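You operate a simulated robot arm through the tools that you are given. There is no shell and no other tool.

You run a simulated robot arm. Do the job below in one go: nothing can be reset, and whatever is moved stays where it is left.

JOB
Braid lines 1 to 5 of the braid card.
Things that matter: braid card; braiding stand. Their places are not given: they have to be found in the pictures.

It is judged by the outcome, as a careful person would: the job done as asked, and still so three seconds after it is handed in. It fails if anything else is knocked over, pushed out of place, dropped, spilled or broken.

ROBOT AND FRAMES
A 7-joint arm with a two-finger parallel gripper, fixed in place. Base frame: the origin is on the floor under the middle of its stand, x ahead of it, y to its left, z up; the work surface is at about z = 813. Lengths are in mm, angles in degrees, forces in N, time in s.
With the tool pointing down near the work surface it reaches from about 300 to 700 mm from the base axis. Its first joint turns from -66.0 to 66.0 degrees. Payload 1.57 kg.
The TCP is the grasp point between the finger pads, 30 mm short of the fingertips. In the tool frame z runs along the fingers and y along their closing line. Largest opening 110 mm; finger width 24, thickness 12; the body of the gripper, 48 by 112 mm, starts 78 mm behind the TCP.
Orientation is told as [roll, pitch, yaw] about the base's x, y, z axes, in that order, counted from this pose: with the fingers straight down and closing along the base's y, the tool's x points along the base's -x, its y along +y and its z along -z.

CONTROLS
- The arm moves only by the tool nudge_tool. Its argument "steps" is a list that holds one entry, the list of rows, each a list of 6 numbers: the shift along the tool's x, y, z in mm, then the turn, a rotation vector about the tool's x, y, z in degrees. In form: [[[tx, ty, tz, wx, wy, wz], ...]]. A call has 1 to 20 rows; each row is the pose to reach, as a shift and turn from the pose commanded when the call began, along the tool's axes at that moment. "hand" is the finger opening in mm, from 0 to 110, set as the call begins (left out, the last holds). Each row takes 0.2 s and may step no farther than 50 mm and 8.6 degrees from the row before; otherwise, or with a gripper value out of range, the whole call is refused. A pose out of reach is approached as far as the arm can. The call stops where the force on the tool passes 40 N (or 10 N more than at its start, if that is more) or the arm is blocked; 0.2 s more then pass. The fingers move at their own pace (about 108 mm/s each) and stop on an object; they squeeze with about 43 N. The grip force told is the motor's: it shows also when the fingers shut on nothing. Time passes only in rows, and 0.2 s behind the last, so rows that repeat a pose let the fingers close. It gives the time, the measured TCP pose, the force on the tool (base axes), the opening and the grip force at its end, in the units of the frame above (readings bear some noise), with the torque about the TCP (base axes, N m) and any sound that the robot's microphone picked up, and new pictures: "show" is both (left out), scene, wrist or none.
- Cameras (640 x 400 px; columns grow to the right, rows downward): "scene" is fixed at [191.7, -432.6, 1405.1]; the picture's right is [0.45, -0.89, 0.00], its down [-0.57, -0.29, -0.77] and it looks along [0.69, 0.35, -0.64] (base axes); focal length 214 px, centre (320, 200). "wrist" rides on the gripper at [70, 16, -141] in the tool frame; the picture's right is [-0.23, 0.97, 0.00], its down [-0.86, -0.20, -0.48] and it looks along [-0.47, -0.11, 0.88] (tool axes); focal length 222 px, centre (320, 200).
- measure_at(camera, pixels): for up to 12 pixels [column, row] of the newest picture of that camera ("zoom" is the newest enlarged one), the place [x, y, z] in the base frame of the surface seen there, good to about 2 mm, but the place of the scene camera against the robot may be out by one fixed shift of up to 25 mm in any direction. It takes no simulated time.
- inspect(camera, box): a new picture of the part [left, top, right, bottom] of that camera's present view, enlarged. It takes no simulated time.
- hand_in(): hands the job in; it is judged then, once.

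Open the gripper and draw the arm clear of the work before you hand the job in, unless the task says otherwise.

The tools are called after "Call:" as a command line: name --argument value ..., lists and objects as JSON in quotes. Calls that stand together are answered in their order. nudge_tool: Moves the arm, as the interface text tells. Its arguments: {"type":"object","properties":{"steps":{"type":"array","items":{"type":"array","items":{"type":"array","items":{"type":"number"}}}},"hand":{"type":"number"},"show":{"type":"string","enum":["both","scene","wrist","none"]}},"required":["steps"]} The other tools are called the same way: measure_at (camera, pixels) gives the place of the surface under pixels of a picture; inspect (camera, box) takes an enlarged picture of a part of a camera's view; hand_in () hands the job in.

At the start:

```text
t: 0.0
position: [341.5, -179.5, 1287.5]
tcp_rot: [0.0, 0.0, 0.0]
force: [1.2, 0.0, 0.5]
wrist_torque: [-0.01, 0.0, 0.04]
finger_gap: 110.0
grasp_force: 0.0
```

scene: 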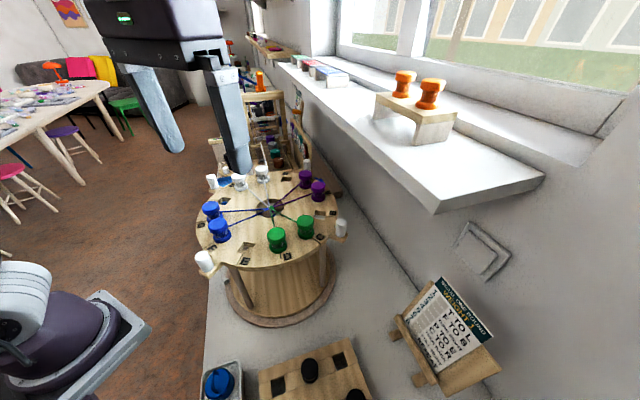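
wrist: 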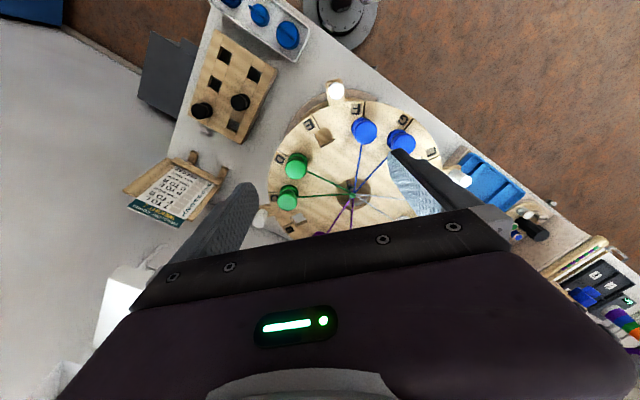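

I see a round braiding stand with coloured bobbins around (270,210) in the scene view and a card on an easel near (450,330). I'll enlarge both to read them.

Call:
inspect --camera "scene" --box '[380, 260, 520, 400]'

Call:
inspect --camera "scene" --box '[180, 150, 370, 280]'

Call:
inspect --camera "wrist" --box '[110, 140, 240, 230]'

Call:
inspect --camera "wrist" --box '[250, 70, 480, 240]'

```text
2.86 times, centred on (450, 330) of scene
```

zoom: 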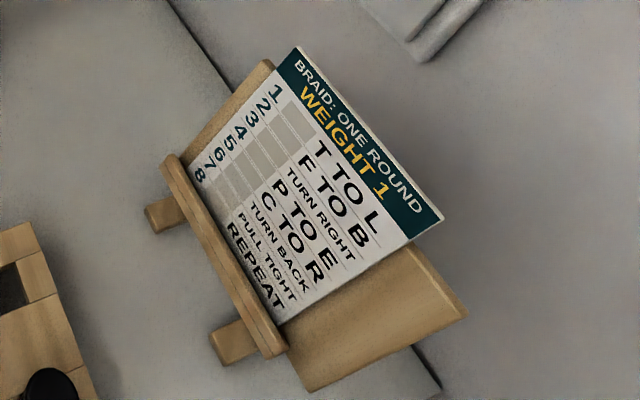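

```text
3.08 times, centred on (275, 215) of scene
```

zoom: 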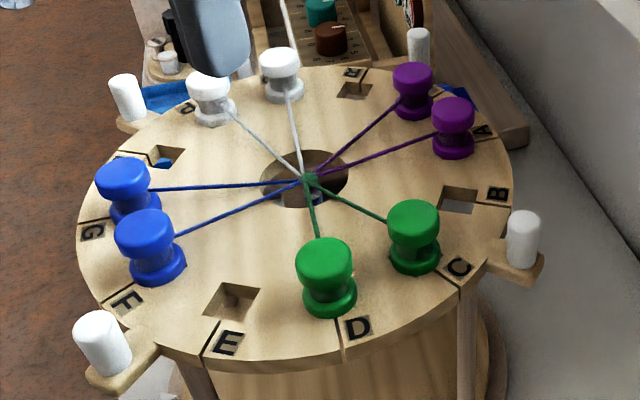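

```text
4.44 times, centred on (175, 185) of wrist
```

zoom: 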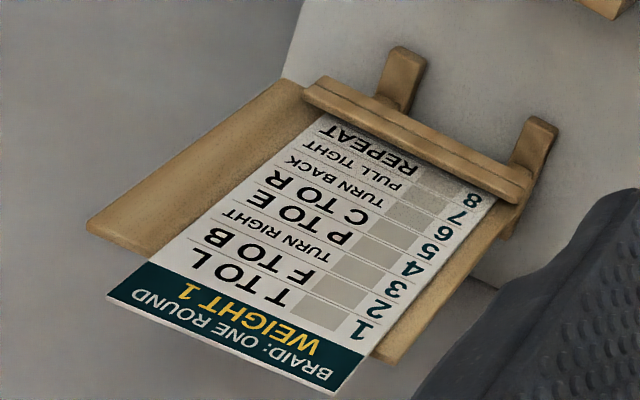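

```text
2.35 times, centred on (365, 155) of wrist
```

zoom: 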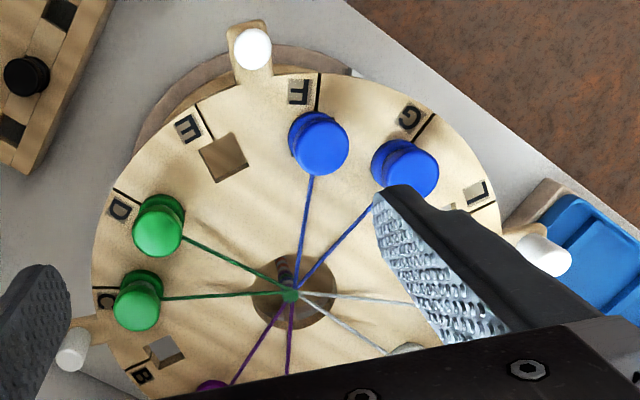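

The card reads: 1 "T TO L", 2 "F TO B", 3 "TURN RIGHT", 4 "P TO E", 5 "C TO R" and heading "WEIGHT 1". I'll look closer at the rest of the scene to understand the turning handles, weights and other items.

Call:
inspect --camera "scene" --box '[190, 320, 400, 400]'

Call:
inspect --camera "scene" --box '[200, 60, 360, 200]'

Call:
inspect --camera "scene" --box '[340, 50, 560, 220]'

Call:
inspect --camera "wrist" --box '[440, 130, 640, 360]'

Call:
inspect --camera "wrist" --box '[180, 0, 400, 140]'

Call:
inspect --camera "scene" --box '[190, 220, 370, 340]'

```text
3.05 times, centred on (295, 360) of scene
```

zoom: 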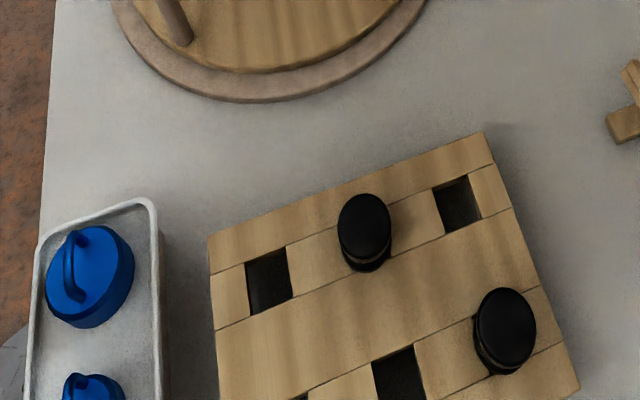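

```text
2.86 times, centred on (280, 130) of scene
```

zoom: 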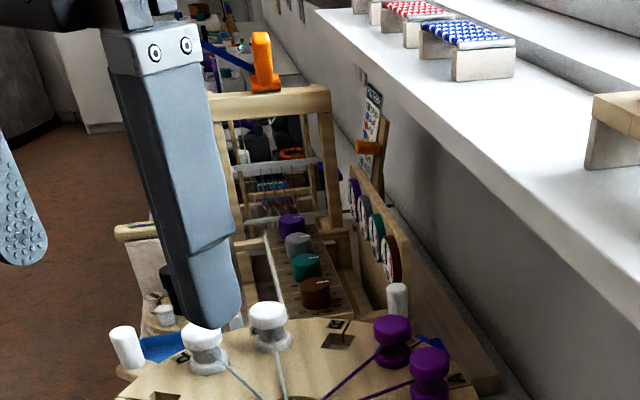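

```text
2.35 times, centred on (450, 135) of scene
```

zoom: 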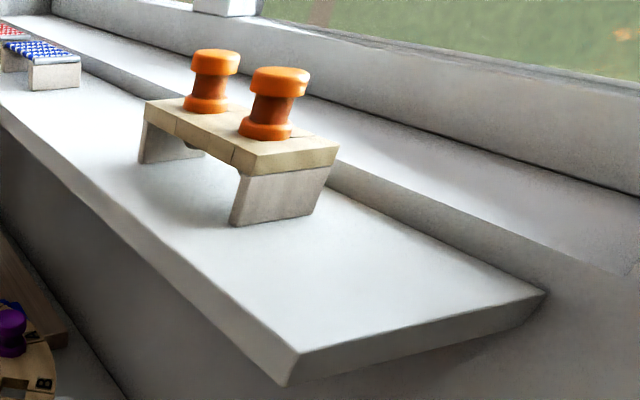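

```text
1.74 times, centred on (540, 245) of wrist
```

zoom: 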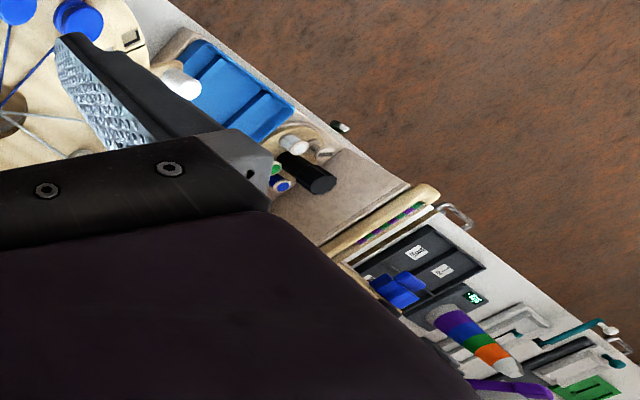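

```text
2.86 times, centred on (290, 70) of wrist
```

zoom: 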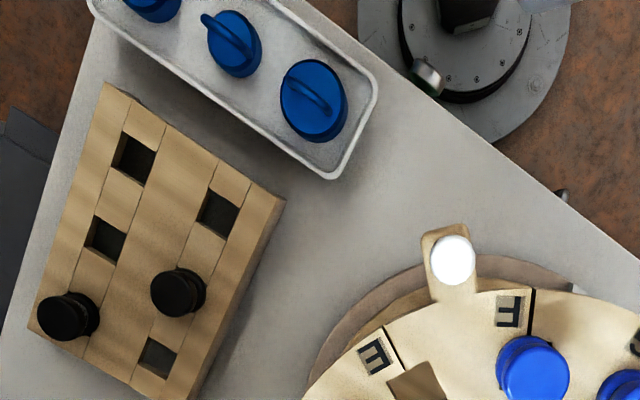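

```text
3.33 times, centred on (280, 280) of scene
```

zoom: 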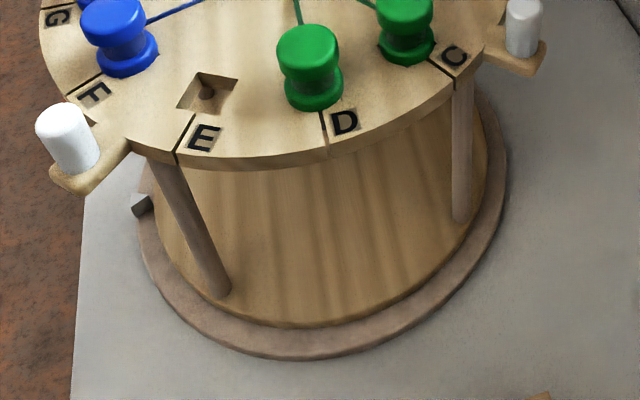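

Now I'll measure positions of stand features with the wrist camera (accurate) and the scene camera, to get the frame shift.

Call:
measure_at --camera "wrist" --pixels '[[336, 90], [260, 216], [350, 196], [365, 128], [401, 138], [297, 162], [288, 195], [322, 137], [460, 180], [240, 102], [202, 110], [290, 35]]'

Call:
measure_at --camera "scene" --pixels '[[204, 258], [341, 226], [272, 208], [218, 223], [210, 207], [277, 232], [305, 220], [247, 246], [212, 179], [308, 166], [264, 170], [240, 180]]'

```text
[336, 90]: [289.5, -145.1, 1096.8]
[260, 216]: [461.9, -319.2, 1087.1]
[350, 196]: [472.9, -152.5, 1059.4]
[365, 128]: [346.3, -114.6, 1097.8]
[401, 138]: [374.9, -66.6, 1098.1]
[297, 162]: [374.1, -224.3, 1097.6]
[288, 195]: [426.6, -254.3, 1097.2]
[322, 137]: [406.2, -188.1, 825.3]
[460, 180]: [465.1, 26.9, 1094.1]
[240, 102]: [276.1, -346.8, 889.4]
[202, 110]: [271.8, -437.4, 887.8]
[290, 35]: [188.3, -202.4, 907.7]
```

```text
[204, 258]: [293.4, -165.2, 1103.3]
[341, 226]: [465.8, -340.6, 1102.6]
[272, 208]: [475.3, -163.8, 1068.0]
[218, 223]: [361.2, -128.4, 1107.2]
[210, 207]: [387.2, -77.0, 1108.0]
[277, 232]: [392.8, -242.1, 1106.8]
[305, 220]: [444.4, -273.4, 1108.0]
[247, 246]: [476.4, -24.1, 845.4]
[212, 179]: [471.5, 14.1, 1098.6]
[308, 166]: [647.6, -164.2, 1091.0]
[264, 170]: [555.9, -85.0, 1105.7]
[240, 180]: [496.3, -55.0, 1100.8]
```

The stand's centre is near (470,-150), top at about z=1060. I'll move the arm up/forward to get an unobstructed wrist view of the whole disc.

Call:
nudge_tool --steps '[[[-30, 0, -15, 0, 0, 0], [-60, 0, -30, 0, 0, 0], [-90, 0, -45, 0, 0, 0], [-120, 0, -60, 0, 0, 0], [-140, 0, -60, 0, 0, 0]]]'

```text
t: 1.2
position: [427.1, -168.7, 1317.1]
tcp_rot: [0.0, -0.1, -0.1]
force: [0.1, 0.1, -0.4]
wrist_torque: [-0.01, 0.01, -0.01]
finger_gap: 110.1
grasp_force: 0.0
out of reach, approached as far as the arm can: row 3, 4, 5
```

scene: 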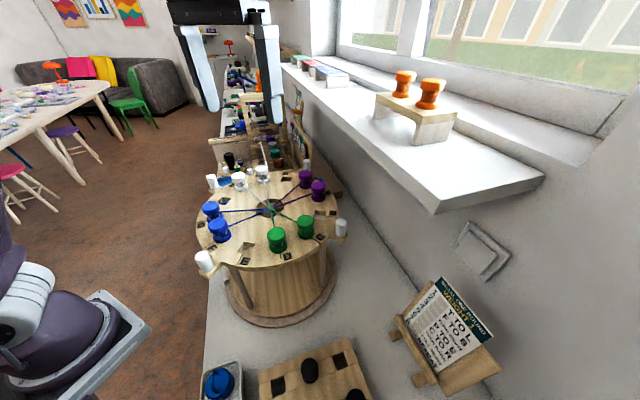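
wrist: 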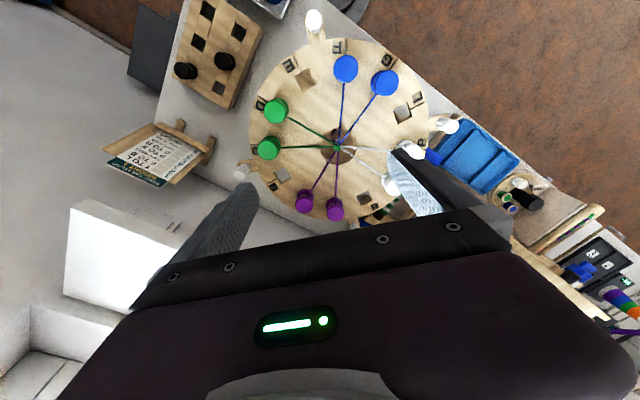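

Now the whole disc is nearly visible around (340,130). I'll enlarge it to read letters and holes.

Call:
inspect --camera "wrist" --box '[240, 20, 460, 160]'

Call:
inspect --camera "wrist" --box '[240, 110, 440, 235]'

Call:
inspect --camera "scene" --box '[185, 155, 355, 265]'

Call:
inspect --camera "scene" --box '[195, 155, 275, 205]'

Call:
inspect --camera "scene" --box '[265, 160, 345, 210]'

```text
2.86 times, centred on (350, 90) of wrist
```

zoom: 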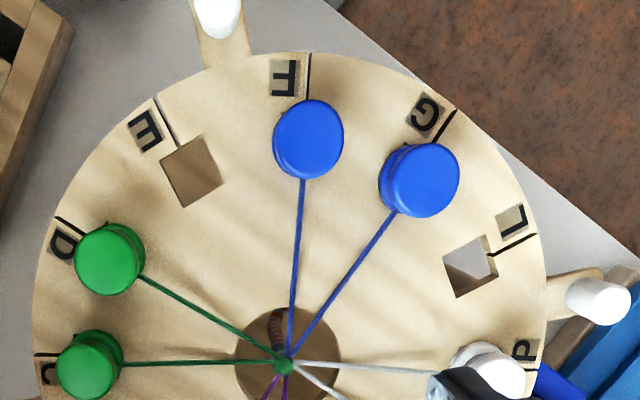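

```text
3.20 times, centred on (340, 172) of wrist
```

zoom: 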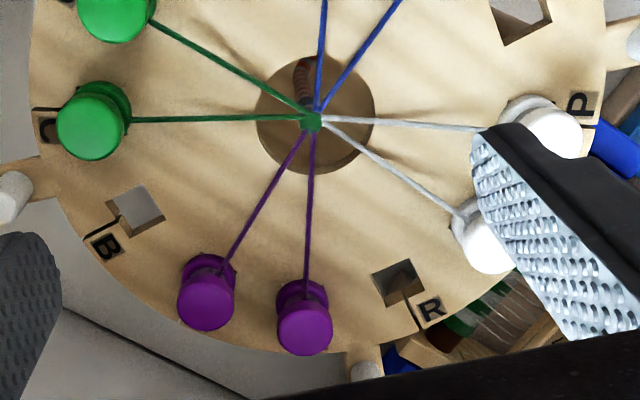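

```text
3.64 times, centred on (270, 210) of scene
```

zoom: 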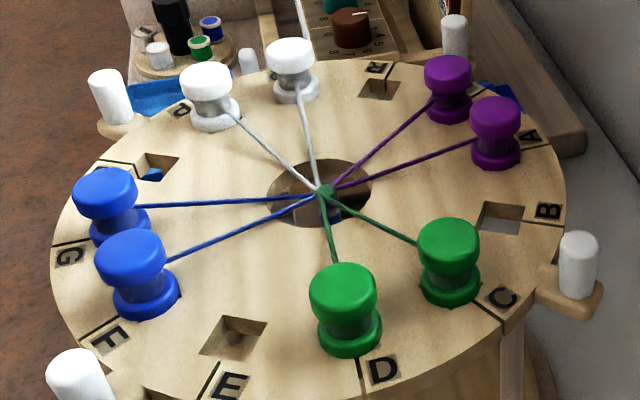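

```text
8.00 times, centred on (235, 180) of scene
```

zoom: 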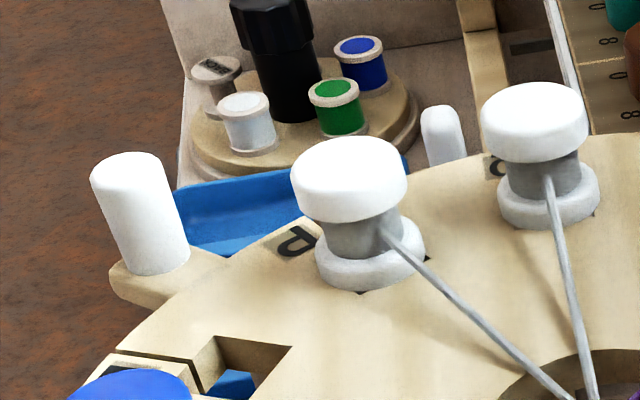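

```text
8.00 times, centred on (305, 185) of scene
```

zoom: 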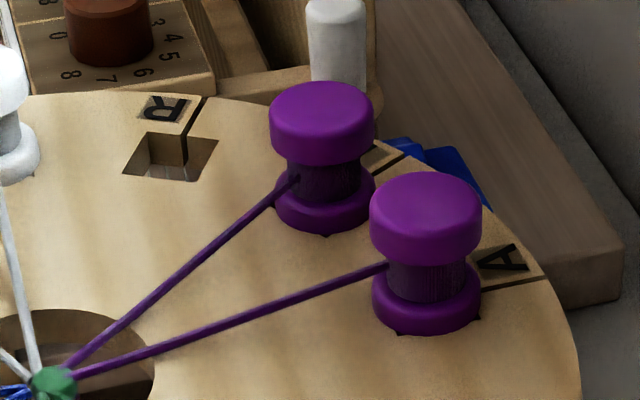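

Twelve holes: A,B,C,D,E,F,G,L,P,?,R,T-ish. I need to identify all labels and how the disc turns, so I'll zoom further on the base, the stop-like grey block at (205,281), and the centre hole.

Call:
inspect --camera "scene" --box '[190, 260, 290, 330]'

Call:
inspect --camera "scene" --box '[250, 250, 360, 330]'

Call:
inspect --camera "scene" --box '[245, 190, 305, 230]'

Call:
inspect --camera "wrist" --box '[300, 110, 380, 170]'

Call:
inspect --camera "wrist" --box '[170, 0, 340, 100]'

Call:
inspect --camera "wrist" --box '[430, 110, 640, 260]'

```text
5.71 times, centred on (240, 295) of scene
```

zoom: 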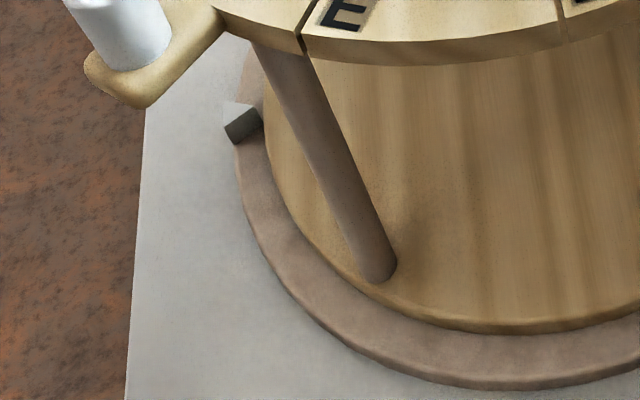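

```text
5.00 times, centred on (305, 290) of scene
```

zoom: 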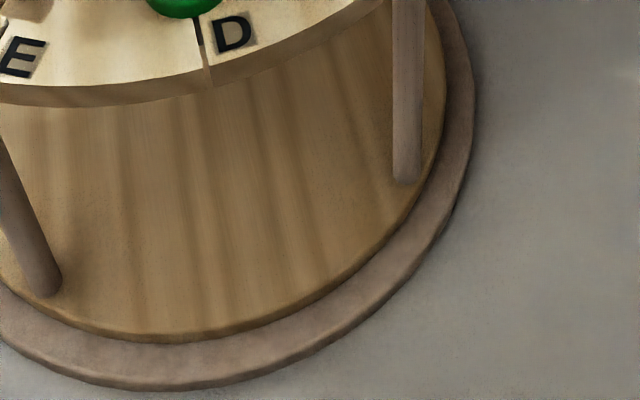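

```text
10.00 times, centred on (275, 210) of scene
```

zoom: 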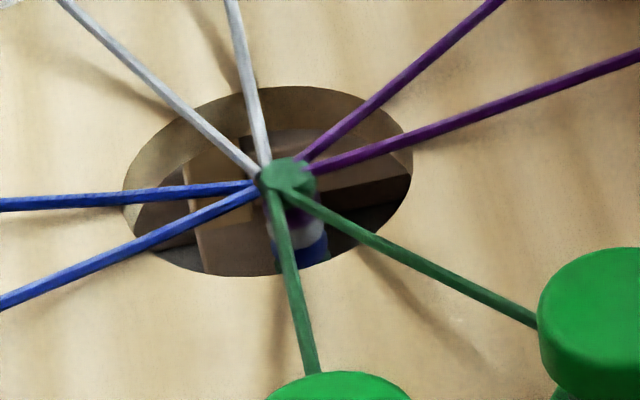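

```text
6.67 times, centred on (340, 140) of wrist
```

zoom: 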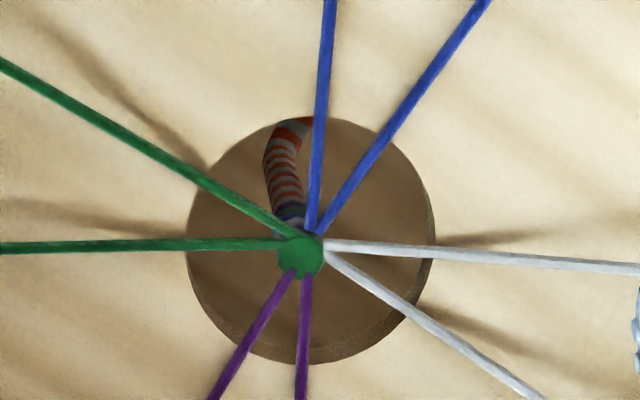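

```text
3.76 times, centred on (255, 50) of wrist
```

zoom: 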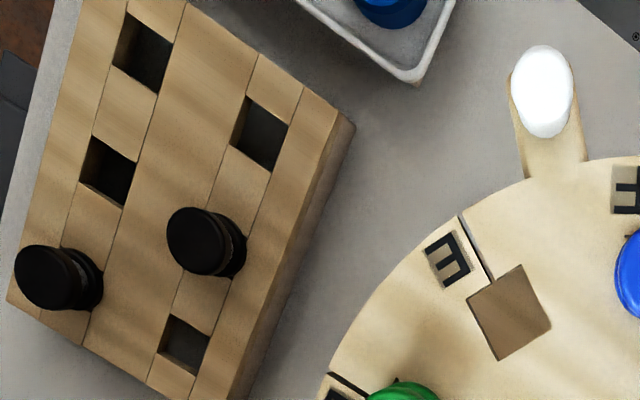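

```text
2.67 times, centred on (535, 185) of wrist
```

zoom: 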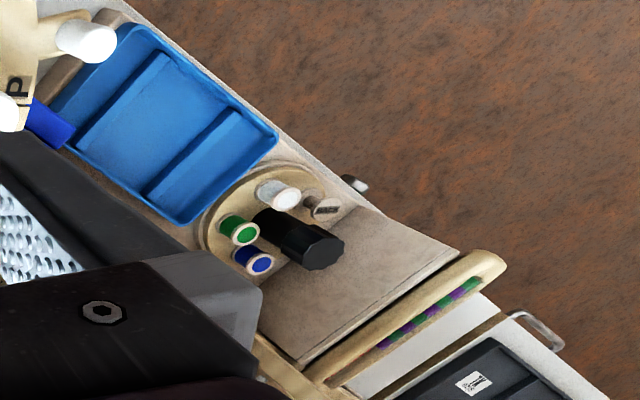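

I'll take a fresh zoom of the near half of the disc and measure hole and bobbin positions.

Call:
inspect --camera "wrist" --box '[240, 30, 440, 155]'

```text
3.20 times, centred on (340, 92) of wrist
```

zoom: 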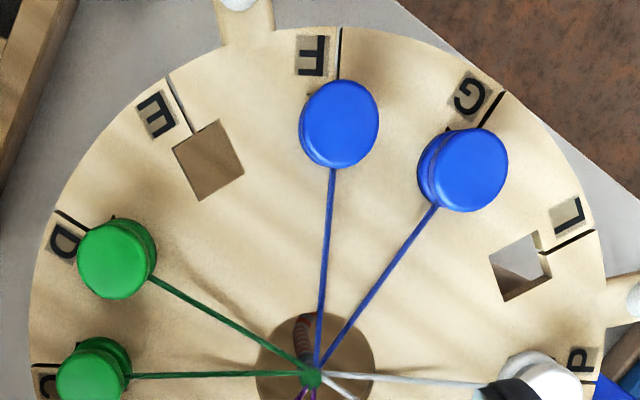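

Call:
measure_at --camera "zoom" --pixels '[[171, 150], [218, 118], [249, 173], [201, 204], [486, 260], [535, 230], [555, 277], [504, 304], [311, 377], [338, 124], [469, 168], [116, 262]]'

Call:
measure_at --camera "wrist" --pixels '[[314, 22], [446, 126], [242, 173], [268, 148], [303, 201], [335, 209], [391, 185], [338, 147], [324, 30], [350, 62], [280, 120], [400, 130]]'

```text
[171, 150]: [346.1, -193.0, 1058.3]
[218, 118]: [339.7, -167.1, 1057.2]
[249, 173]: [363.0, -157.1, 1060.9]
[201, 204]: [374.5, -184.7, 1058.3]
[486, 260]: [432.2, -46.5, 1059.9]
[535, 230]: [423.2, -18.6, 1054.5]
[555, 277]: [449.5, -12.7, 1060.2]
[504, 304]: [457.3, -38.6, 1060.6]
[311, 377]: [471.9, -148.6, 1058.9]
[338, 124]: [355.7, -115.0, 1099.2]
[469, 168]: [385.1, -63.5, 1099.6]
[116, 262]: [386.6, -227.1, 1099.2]
```

```text
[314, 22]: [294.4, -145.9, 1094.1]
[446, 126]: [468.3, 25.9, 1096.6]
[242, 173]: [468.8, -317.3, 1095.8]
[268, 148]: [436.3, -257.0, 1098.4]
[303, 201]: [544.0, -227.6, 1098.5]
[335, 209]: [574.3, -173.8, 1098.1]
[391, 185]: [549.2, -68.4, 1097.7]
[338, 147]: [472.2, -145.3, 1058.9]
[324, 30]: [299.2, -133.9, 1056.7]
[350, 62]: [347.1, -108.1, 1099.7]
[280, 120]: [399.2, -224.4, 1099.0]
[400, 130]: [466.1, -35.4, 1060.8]
```

The letters run A(315°)… around a centre near (469,-146), radius ≈118. Now I'll measure the base features (grey block at (206,279), leg feet, base ring) to understand how the stand turns.

Call:
measure_at --camera "scene" --pixels '[[230, 281], [256, 306], [320, 285], [272, 318], [335, 290], [322, 250], [238, 262], [227, 282], [232, 279], [285, 300], [233, 282], [228, 285]]'

Call:
inspect --camera "scene" --box '[215, 265, 255, 295]'

Call:
inspect --camera "scene" --box '[190, 240, 260, 290]'

Call:
inspect --camera "scene" --box '[310, 180, 360, 300]'

```text
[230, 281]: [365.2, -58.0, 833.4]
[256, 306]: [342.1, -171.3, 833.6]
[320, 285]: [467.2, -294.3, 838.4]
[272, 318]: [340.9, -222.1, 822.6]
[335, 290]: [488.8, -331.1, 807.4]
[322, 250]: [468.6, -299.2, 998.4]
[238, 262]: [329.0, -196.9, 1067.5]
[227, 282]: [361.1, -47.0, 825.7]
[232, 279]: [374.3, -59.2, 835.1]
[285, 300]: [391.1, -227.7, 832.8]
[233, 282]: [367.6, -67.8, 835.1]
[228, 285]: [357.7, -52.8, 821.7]
```

```text
13.33 times, centred on (235, 280) of scene
```

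zoom: 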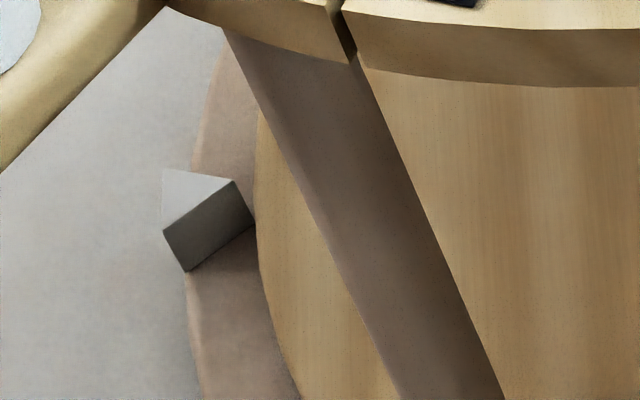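

```text
8.00 times, centred on (225, 265) of scene
```

zoom: 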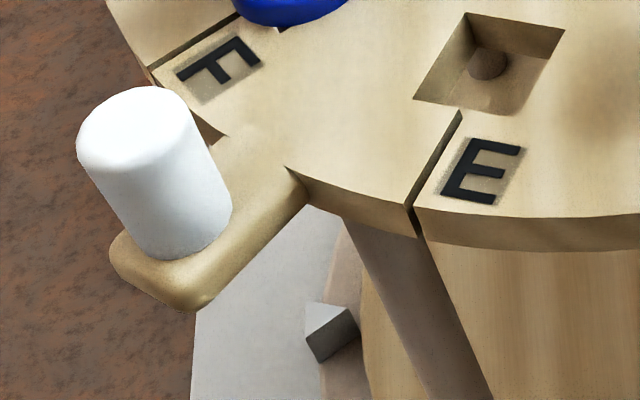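

```text
3.33 times, centred on (335, 240) of scene
```

zoom: 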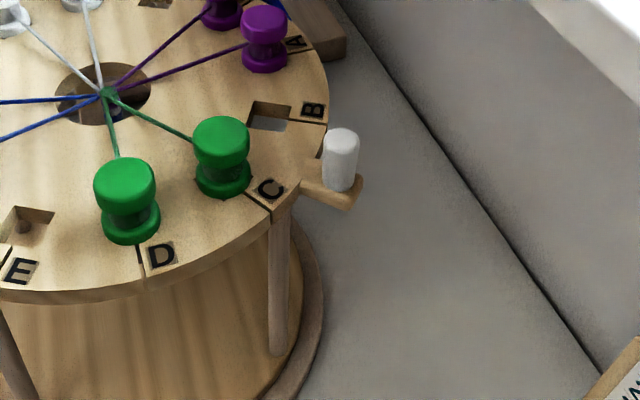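

The base shows a small grey stop/index block near angle 135° at z≈830. I'll fly over to the +y side, high above everything, and yaw the camera to look at the stand from there.

Call:
nudge_tool --steps '[[[0, 20, 20, 0, 0, 0], [0, 50, 40, 0, 0, 0], [0, 90, 60, 0, 0, 0], [0, 130, 80, 0, 0, 0], [0, 170, 80, 0, 0, 0], [0, 210, 80, 0, 0, 0], [0, 250, 80, 0, 0, 0], [0, 290, 80, 0, 0, 0], [0, 320, 80, 0, 0, 0], [0, 320, 80, 0, 0, 0]]]'

```text
t: 3.4
position: [424.5, 150.8, 1236.6]
tcp_rot: [0.0, 0.0, 0.0]
force: [0.1, -0.1, -0.2]
wrist_torque: [0.0, -0.01, -0.01]
finger_gap: 110.2
grasp_force: 0.0
```

scene: 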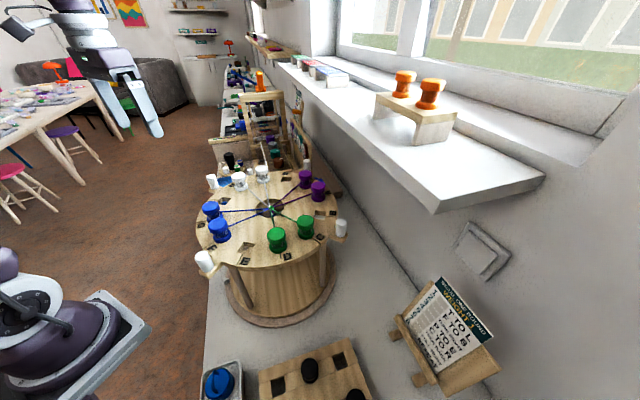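
wrist: 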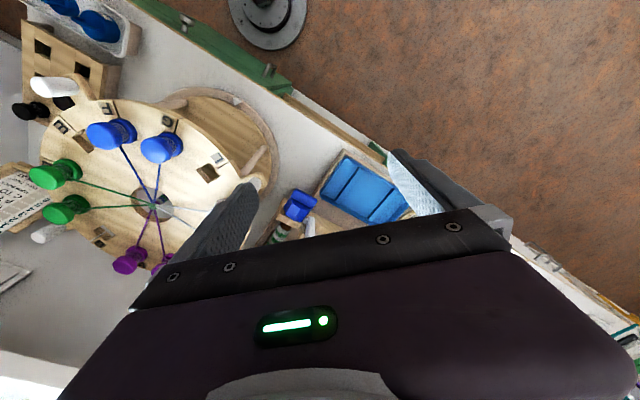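

I'm above the floor side at (424,151). Now I yaw by -90° (tool z +90°) so the camera looks toward -y at the stand.

Call:
nudge_tool --steps '[[[0, 0, 0, 0, 0, 8.5], [0, 0, 0, 0, 0, 17], [0, 0, 0, 0, 0, 25.5], [0, 0, 0, 0, 0, 34], [0, 0, 0, 0, 0, 42.5], [0, 0, 0, 0, 0, 51], [0, 0, 0, 0, 0, 59.5], [0, 0, 0, 0, 0, 68], [0, 0, 0, 0, 0, 76.5], [0, 0, 0, 0, 0, 85], [0, 0, 0, 0, 0, 90], [0, 0, 0, 0, 0, 90]]]'

```text
t: 6.0
position: [424.5, 151.7, 1235.6]
tcp_rot: [0.0, -0.1, -90.1]
force: [-0.7, 0.1, 0.6]
wrist_torque: [-0.01, 0.0, 0.02]
finger_gap: 109.9
grasp_force: 0.1
```

scene: 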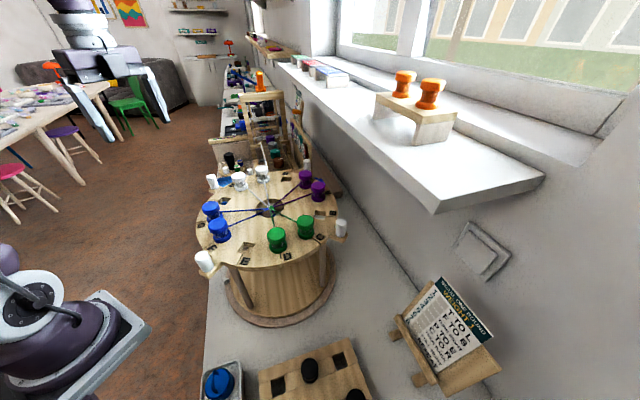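
wrist: 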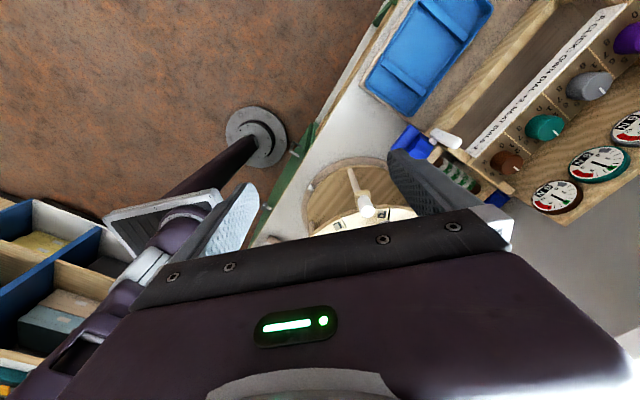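

The gripper hides the stand in this view; I'll lower the tool and tilt it 45° toward the stand so the camera looks under the top at the base.

Call:
nudge_tool --steps '[[[5, 3, 40, 0, -8, 0], [10, 6, 80, 0, -16, 0], [15, 9, 120, 0, -24, 0], [20, 12, 160, 0, -32, 0], [25, 15, 200, 0, -40, 0], [28, 15, 235, 0, -45, 0], [28, 15, 235, 0, -45, 0]]]'

```text
t: 7.6
position: [438.0, 181.8, 1004.0]
tcp_rot: [0.0, -45.1, -89.9]
force: [0.0, 0.3, 1.3]
wrist_torque: [0.05, 0.0, 0.02]
finger_gap: 110.2
grasp_force: 0.1
```

scene: 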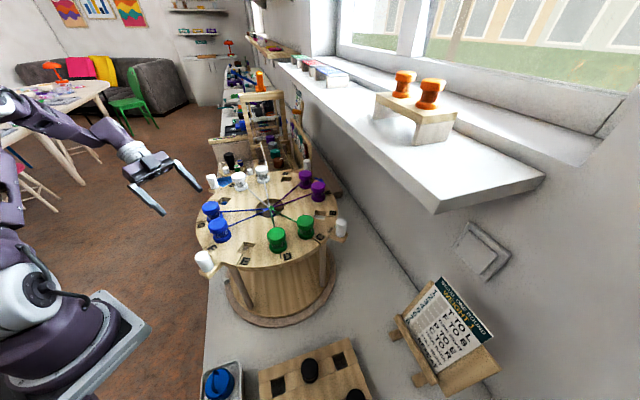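
wrist: 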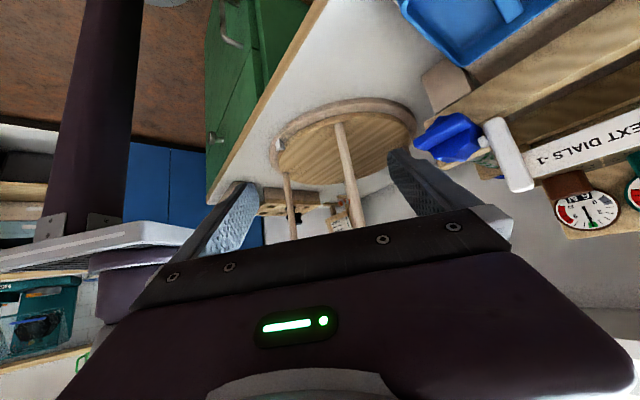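

The base is now visible around (345,140), upside down. I'll enlarge.

Call:
inspect --camera "wrist" --box '[255, 85, 435, 200]'

Call:
inspect --camera "wrist" --box '[260, 120, 340, 170]'

Call:
inspect --camera "wrist" --box '[400, 60, 640, 250]'

Call:
inspect --camera "wrist" --box '[250, 150, 420, 245]'

```text
3.48 times, centred on (345, 142) of wrist
```

zoom: 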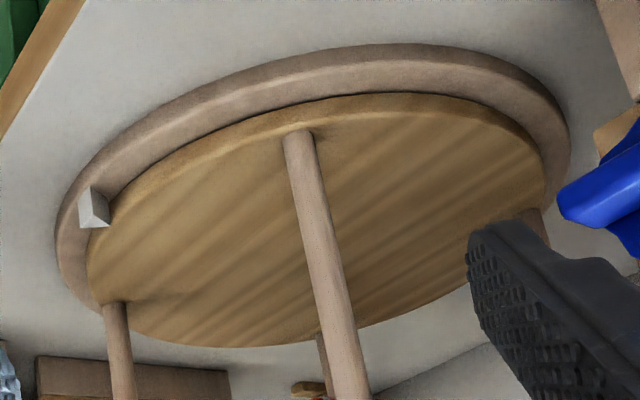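

```text
8.00 times, centred on (300, 145) of wrist
```

zoom: 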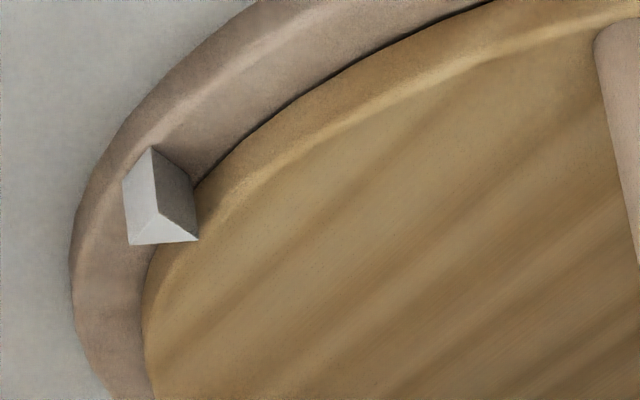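

```text
2.11 times, centred on (520, 155) of wrist
```

zoom: 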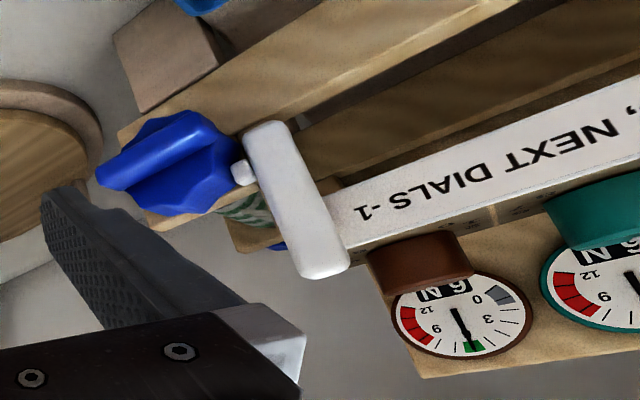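

```text
3.76 times, centred on (335, 198) of wrist
```

zoom: 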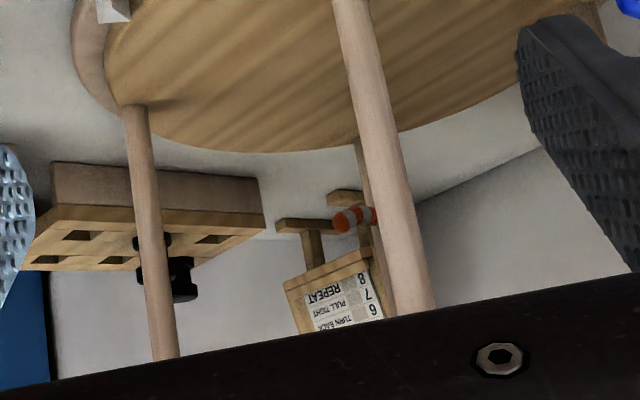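

The base holds a grey pointer wedge at ~135°, no other marks seen so far. I'll measure nearby obstacles (blue tray, blue knob, white lever) and edges before moving the camera further along +x.

Call:
measure_at --camera "wrist" --pixels '[[450, 140], [510, 155], [470, 30], [440, 85], [280, 148], [285, 144], [290, 155], [285, 160], [250, 150], [340, 130], [385, 115], [590, 210]]'

Call:
inspect --camera "wrist" --box '[180, 0, 420, 130]'

```text
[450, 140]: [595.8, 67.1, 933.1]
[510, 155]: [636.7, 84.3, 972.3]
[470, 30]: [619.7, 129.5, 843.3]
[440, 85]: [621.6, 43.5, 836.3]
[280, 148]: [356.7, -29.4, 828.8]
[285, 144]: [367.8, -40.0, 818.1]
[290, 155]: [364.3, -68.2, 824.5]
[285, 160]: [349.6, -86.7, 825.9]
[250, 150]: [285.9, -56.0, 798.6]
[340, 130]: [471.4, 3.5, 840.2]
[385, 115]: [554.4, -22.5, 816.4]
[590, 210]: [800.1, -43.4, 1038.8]
```

```text
2.67 times, centred on (300, 65) of wrist
```

zoom: 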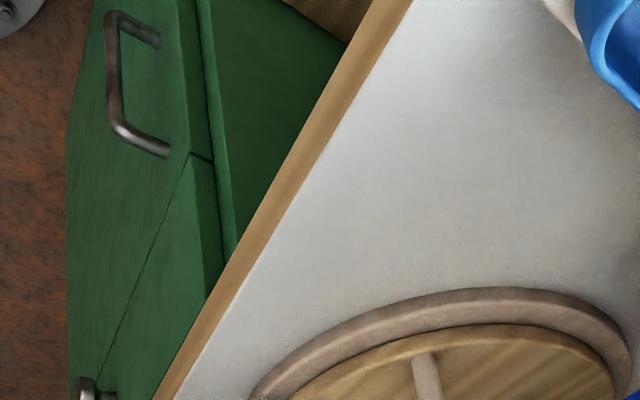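

The pointer wedge sits at angle ≈135°, no other markings. I'll raise and un-tilt the tool, then go above the disc for precise measurement of its centre, holes and bobbins.

Call:
nudge_tool --steps '[[[-31, -2, -24, 0, 8, 0], [-62, -4, -48, 0, 16, 0], [-93, -7, -72, 0, 24, 0], [-124, -9, -96, 0, 32, 0], [-155, -11, -120, 0, 40, 0], [-185, -14, -143, 0, 45, 0], [-185, -14, -143, 0, 45, 0]]]' --show "none"

```text
t: 9.2
position: [424.9, 149.4, 1235.0]
tcp_rot: [0.0, 0.2, -90.0]
force: [-0.3, 0.1, -0.3]
wrist_torque: [-0.02, 0.0, 0.02]
finger_gap: 110.0
grasp_force: 0.1
```

Now yaw back to 0 while sliding to a viewpoint above the far side of the disc (540,-150,1220).

Call:
nudge_tool --steps '[[[-27, 10, 1, 0, 0, -8.2], [-54, 20, 2, 0, 0, -16.4], [-81, 30, 3, 0, 0, -24.6], [-108, 40, 4, 0, 0, -32.8], [-135, 50, 5, 0, 0, -41], [-162, 60, 7, 0, 0, -49.2], [-189, 70, 9, 0, 0, -57.4], [-216, 80, 11, 0, 0, -65.6], [-243, 90, 13, 0, 0, -73.8], [-270, 102, 15, 0, 0, -82], [-300, 115, 15, 0, 0, -90], [-300, 115, 15, 0, 0, -90], [-300, 115, 15, 0, 0, -90]]]'

```text
t: 12.0
position: [542.4, -151.9, 1219.2]
tcp_rot: [0.0, 0.1, 0.1]
force: [0.4, 0.3, 0.8]
wrist_torque: [-0.02, -0.01, 0.0]
finger_gap: 109.8
grasp_force: 0.0
```

scene: 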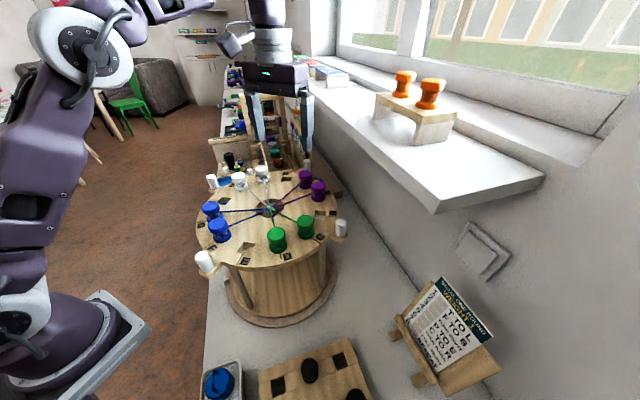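
wrist: 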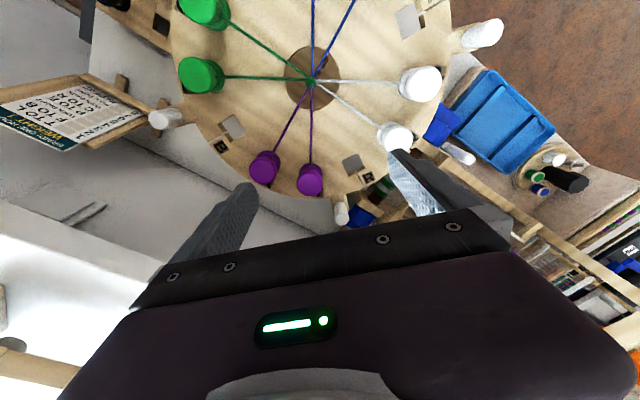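

The far half is now visible. I'll enlarge it to read the labels near T and Q and measure holes R and B plus the purple/white bobbins.

Call:
inspect --camera "wrist" --box '[150, 70, 470, 270]'

Call:
inspect --camera "wrist" --box '[200, 100, 300, 200]'

Call:
inspect --camera "wrist" --box '[270, 120, 420, 220]'

```text
2.00 times, centred on (310, 170) of wrist
```

zoom: 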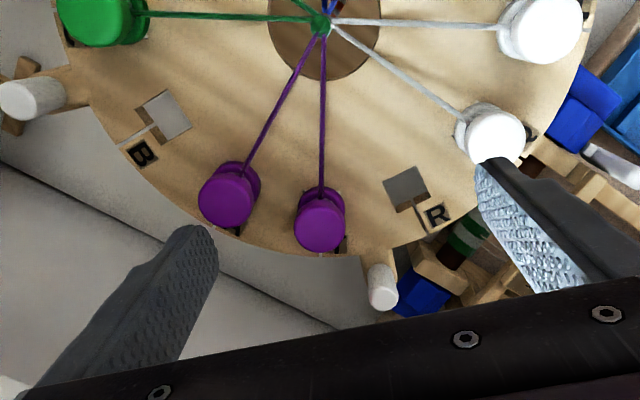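

```text
4.00 times, centred on (250, 150) of wrist
```

zoom: 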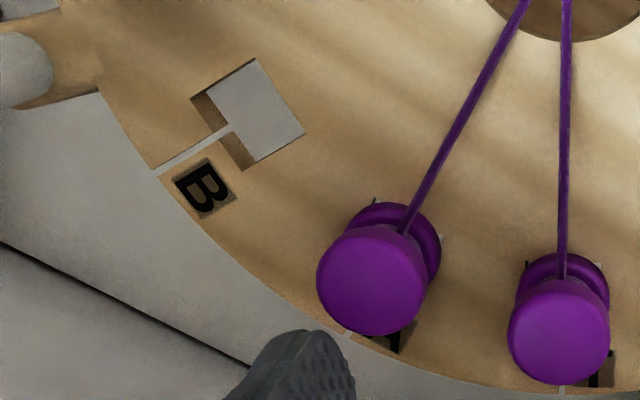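

```text
4.00 times, centred on (345, 170) of wrist
```

zoom: 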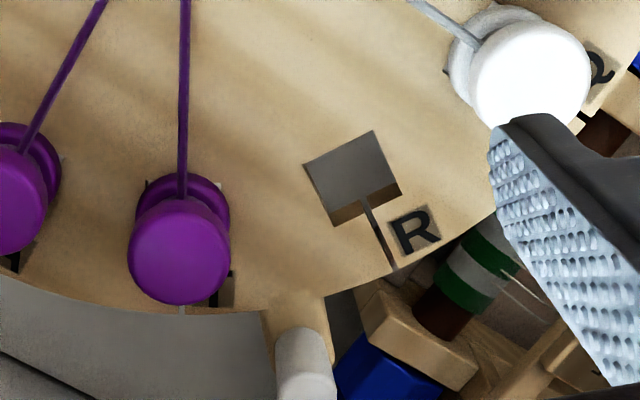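

The 345° purple bobbin (next after R) should be T; I'll measure its head edges and the R hole corners in this zoom.

Call:
measure_at --camera "zoom" --pixels '[[132, 252], [227, 252], [180, 202], [180, 300], [180, 250], [302, 162], [374, 127], [405, 196], [332, 230], [529, 75], [480, 75], [578, 75]]'

Call:
inspect --camera "scene" --box '[285, 155, 345, 200]'

```text
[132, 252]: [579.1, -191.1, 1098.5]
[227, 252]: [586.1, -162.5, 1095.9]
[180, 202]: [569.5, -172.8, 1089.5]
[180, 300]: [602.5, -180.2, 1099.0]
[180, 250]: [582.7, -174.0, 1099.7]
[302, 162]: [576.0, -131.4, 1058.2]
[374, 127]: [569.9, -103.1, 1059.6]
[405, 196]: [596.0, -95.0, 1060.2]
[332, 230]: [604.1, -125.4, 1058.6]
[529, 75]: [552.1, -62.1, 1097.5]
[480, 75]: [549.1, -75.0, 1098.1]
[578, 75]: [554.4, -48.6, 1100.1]
```

```text
8.89 times, centred on (315, 178) of scene
```

zoom: 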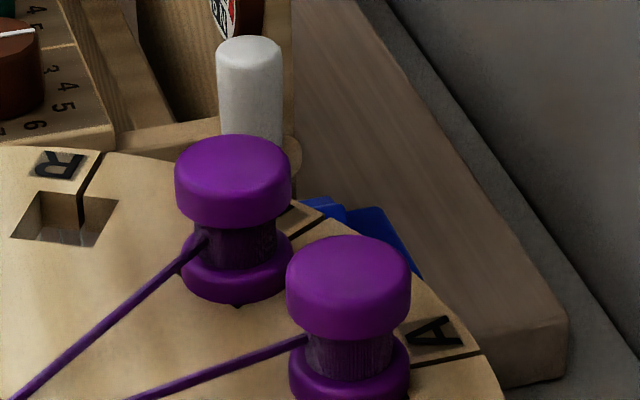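

T's label position follows R in order, consistent with T. I'll refine the disc centre by measuring opposite holes B and L from this viewpoint.

Call:
inspect --camera "wrist" --box '[210, 105, 260, 155]'

```text
8.00 times, centred on (235, 130) of wrist
```

zoom: 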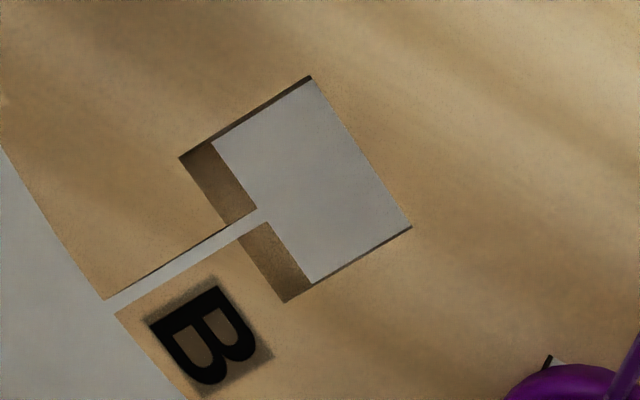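

Call:
measure_at --camera "zoom" --pixels '[[172, 156], [311, 69], [419, 228], [284, 310], [240, 112], [366, 148], [352, 270], [170, 155], [312, 67], [421, 228], [286, 311], [362, 142]]'

Call:
inspect --camera "wrist" --box '[375, 0, 455, 50]'

```text
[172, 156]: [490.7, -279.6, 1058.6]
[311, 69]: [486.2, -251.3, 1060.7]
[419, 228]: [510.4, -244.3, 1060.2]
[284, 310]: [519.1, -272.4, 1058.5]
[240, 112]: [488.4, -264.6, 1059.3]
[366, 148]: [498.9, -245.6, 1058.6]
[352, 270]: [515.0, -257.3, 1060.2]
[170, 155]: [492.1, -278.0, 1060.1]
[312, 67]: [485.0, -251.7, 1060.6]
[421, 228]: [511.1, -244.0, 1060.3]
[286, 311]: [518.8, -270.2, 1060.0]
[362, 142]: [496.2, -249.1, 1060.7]
```

```text
8.00 times, centred on (415, 25) of wrist
```

zoom: 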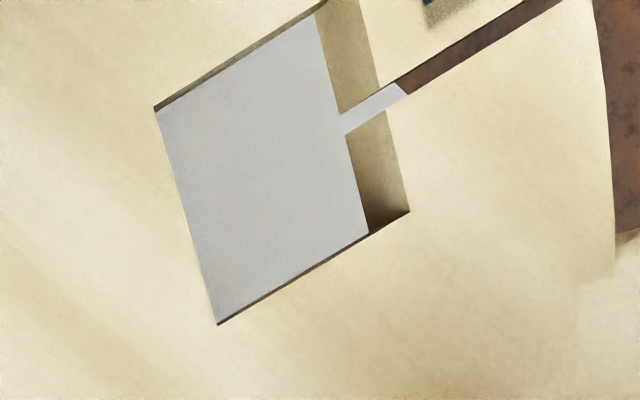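

Call:
measure_at --camera "zoom" --pixels '[[147, 105], [415, 213], [146, 104], [416, 214], [145, 106], [416, 211], [148, 104], [414, 214], [218, 333], [180, 228], [320, 275], [147, 107]]'

Call:
measure_at --camera "wrist" --pixels '[[299, 41], [284, 80], [312, 108], [339, 78], [330, 50], [292, 100], [330, 103], [310, 82], [285, 72], [310, 109]]'

Call:
inspect --camera "wrist" --box '[270, 50, 350, 100]'

```text
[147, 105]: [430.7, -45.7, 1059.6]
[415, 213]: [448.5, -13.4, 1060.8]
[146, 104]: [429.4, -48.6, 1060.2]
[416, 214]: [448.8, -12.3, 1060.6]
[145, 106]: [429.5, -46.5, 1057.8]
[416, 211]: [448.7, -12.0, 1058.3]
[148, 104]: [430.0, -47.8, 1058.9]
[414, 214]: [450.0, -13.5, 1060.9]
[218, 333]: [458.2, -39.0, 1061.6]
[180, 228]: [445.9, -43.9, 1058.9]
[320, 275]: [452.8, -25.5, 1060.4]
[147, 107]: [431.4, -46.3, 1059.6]
```

```text
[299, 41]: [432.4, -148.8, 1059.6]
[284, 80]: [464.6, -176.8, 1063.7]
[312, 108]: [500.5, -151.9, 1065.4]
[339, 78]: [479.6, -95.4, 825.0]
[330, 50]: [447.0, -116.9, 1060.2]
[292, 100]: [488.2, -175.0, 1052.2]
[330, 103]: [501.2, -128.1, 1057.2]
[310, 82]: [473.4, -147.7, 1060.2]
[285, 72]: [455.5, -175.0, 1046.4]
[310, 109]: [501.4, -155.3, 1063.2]
```

```text
8.00 times, centred on (310, 75) of wrist
```

zoom: 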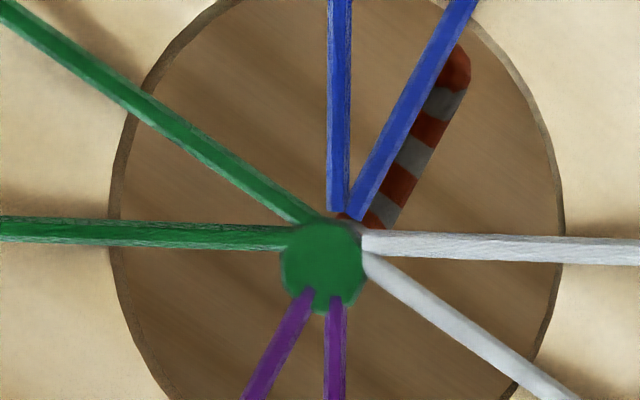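

Centre refined to ≈(470.7,-145.4), radius ≈119.7. Next I test, empty-handed and high, whether yaw +105° is reachable above L (439.7,-29.8).

Call:
nudge_tool --steps '[[[8, 10, 0, 0, 0, -8.1], [16, 20, 0, 0, 0, -16.2], [24, 30, 0, 0, 0, -24.3], [32, 40, 0, 0, 0, -32.4], [40, 50, 0, 0, 0, -40.5], [48, 60, 0, 0, 0, -48.6], [56, 70, 0, 0, 0, -56.7], [64, 80, 0, 0, 0, -64.8], [72, 90, 0, 0, 0, -72.9], [80, 100, 0, 0, 0, -81], [88, 108, 0, 0, 0, -89.1], [96, 116, 0, 0, 0, -97.2], [102, 122, 0, 0, 0, -105], [102, 122, 0, 0, 0, -105], [102, 122, 0, 0, 0, -105]]]'

```text
t: 15.2
position: [438.4, -28.8, 1218.3]
tcp_rot: [0.1, 0.0, 105.1]
force: [0.0, -1.0, -0.8]
wrist_torque: [0.0, -0.01, -0.01]
finger_gap: 109.8
grasp_force: 0.1
```

scene: 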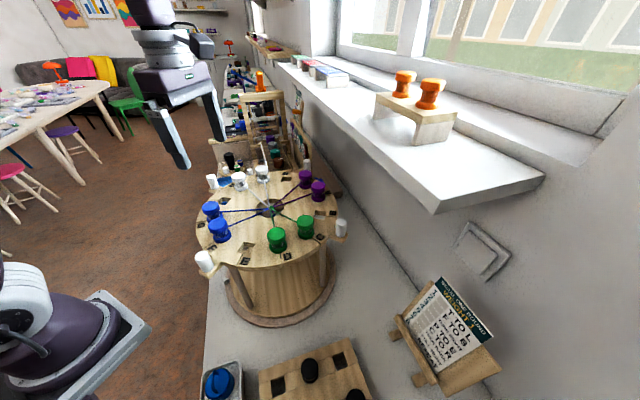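
wrist: 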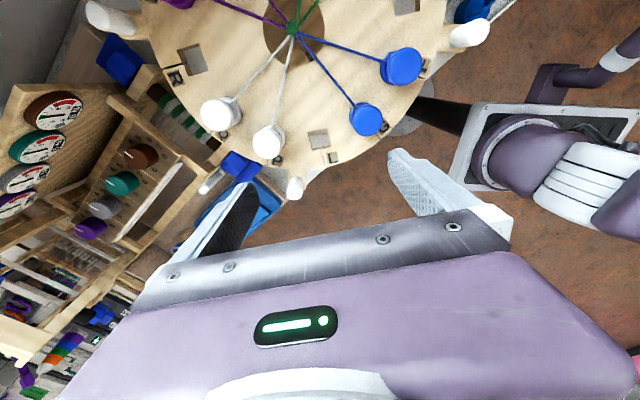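

Yaw 105° is reachable at L. Before moving to T, I'll check the window shelf's position for clearance.

Call:
measure_at --camera "scene" --pixels '[[437, 212], [437, 195], [330, 110], [380, 105], [541, 178], [300, 75], [305, 164], [340, 195]]'

```text
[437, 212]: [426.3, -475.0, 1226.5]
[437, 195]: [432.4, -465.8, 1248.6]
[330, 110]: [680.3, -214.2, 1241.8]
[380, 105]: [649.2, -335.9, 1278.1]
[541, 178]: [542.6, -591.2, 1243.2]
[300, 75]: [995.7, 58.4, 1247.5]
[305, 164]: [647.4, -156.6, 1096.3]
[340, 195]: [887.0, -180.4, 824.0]
```

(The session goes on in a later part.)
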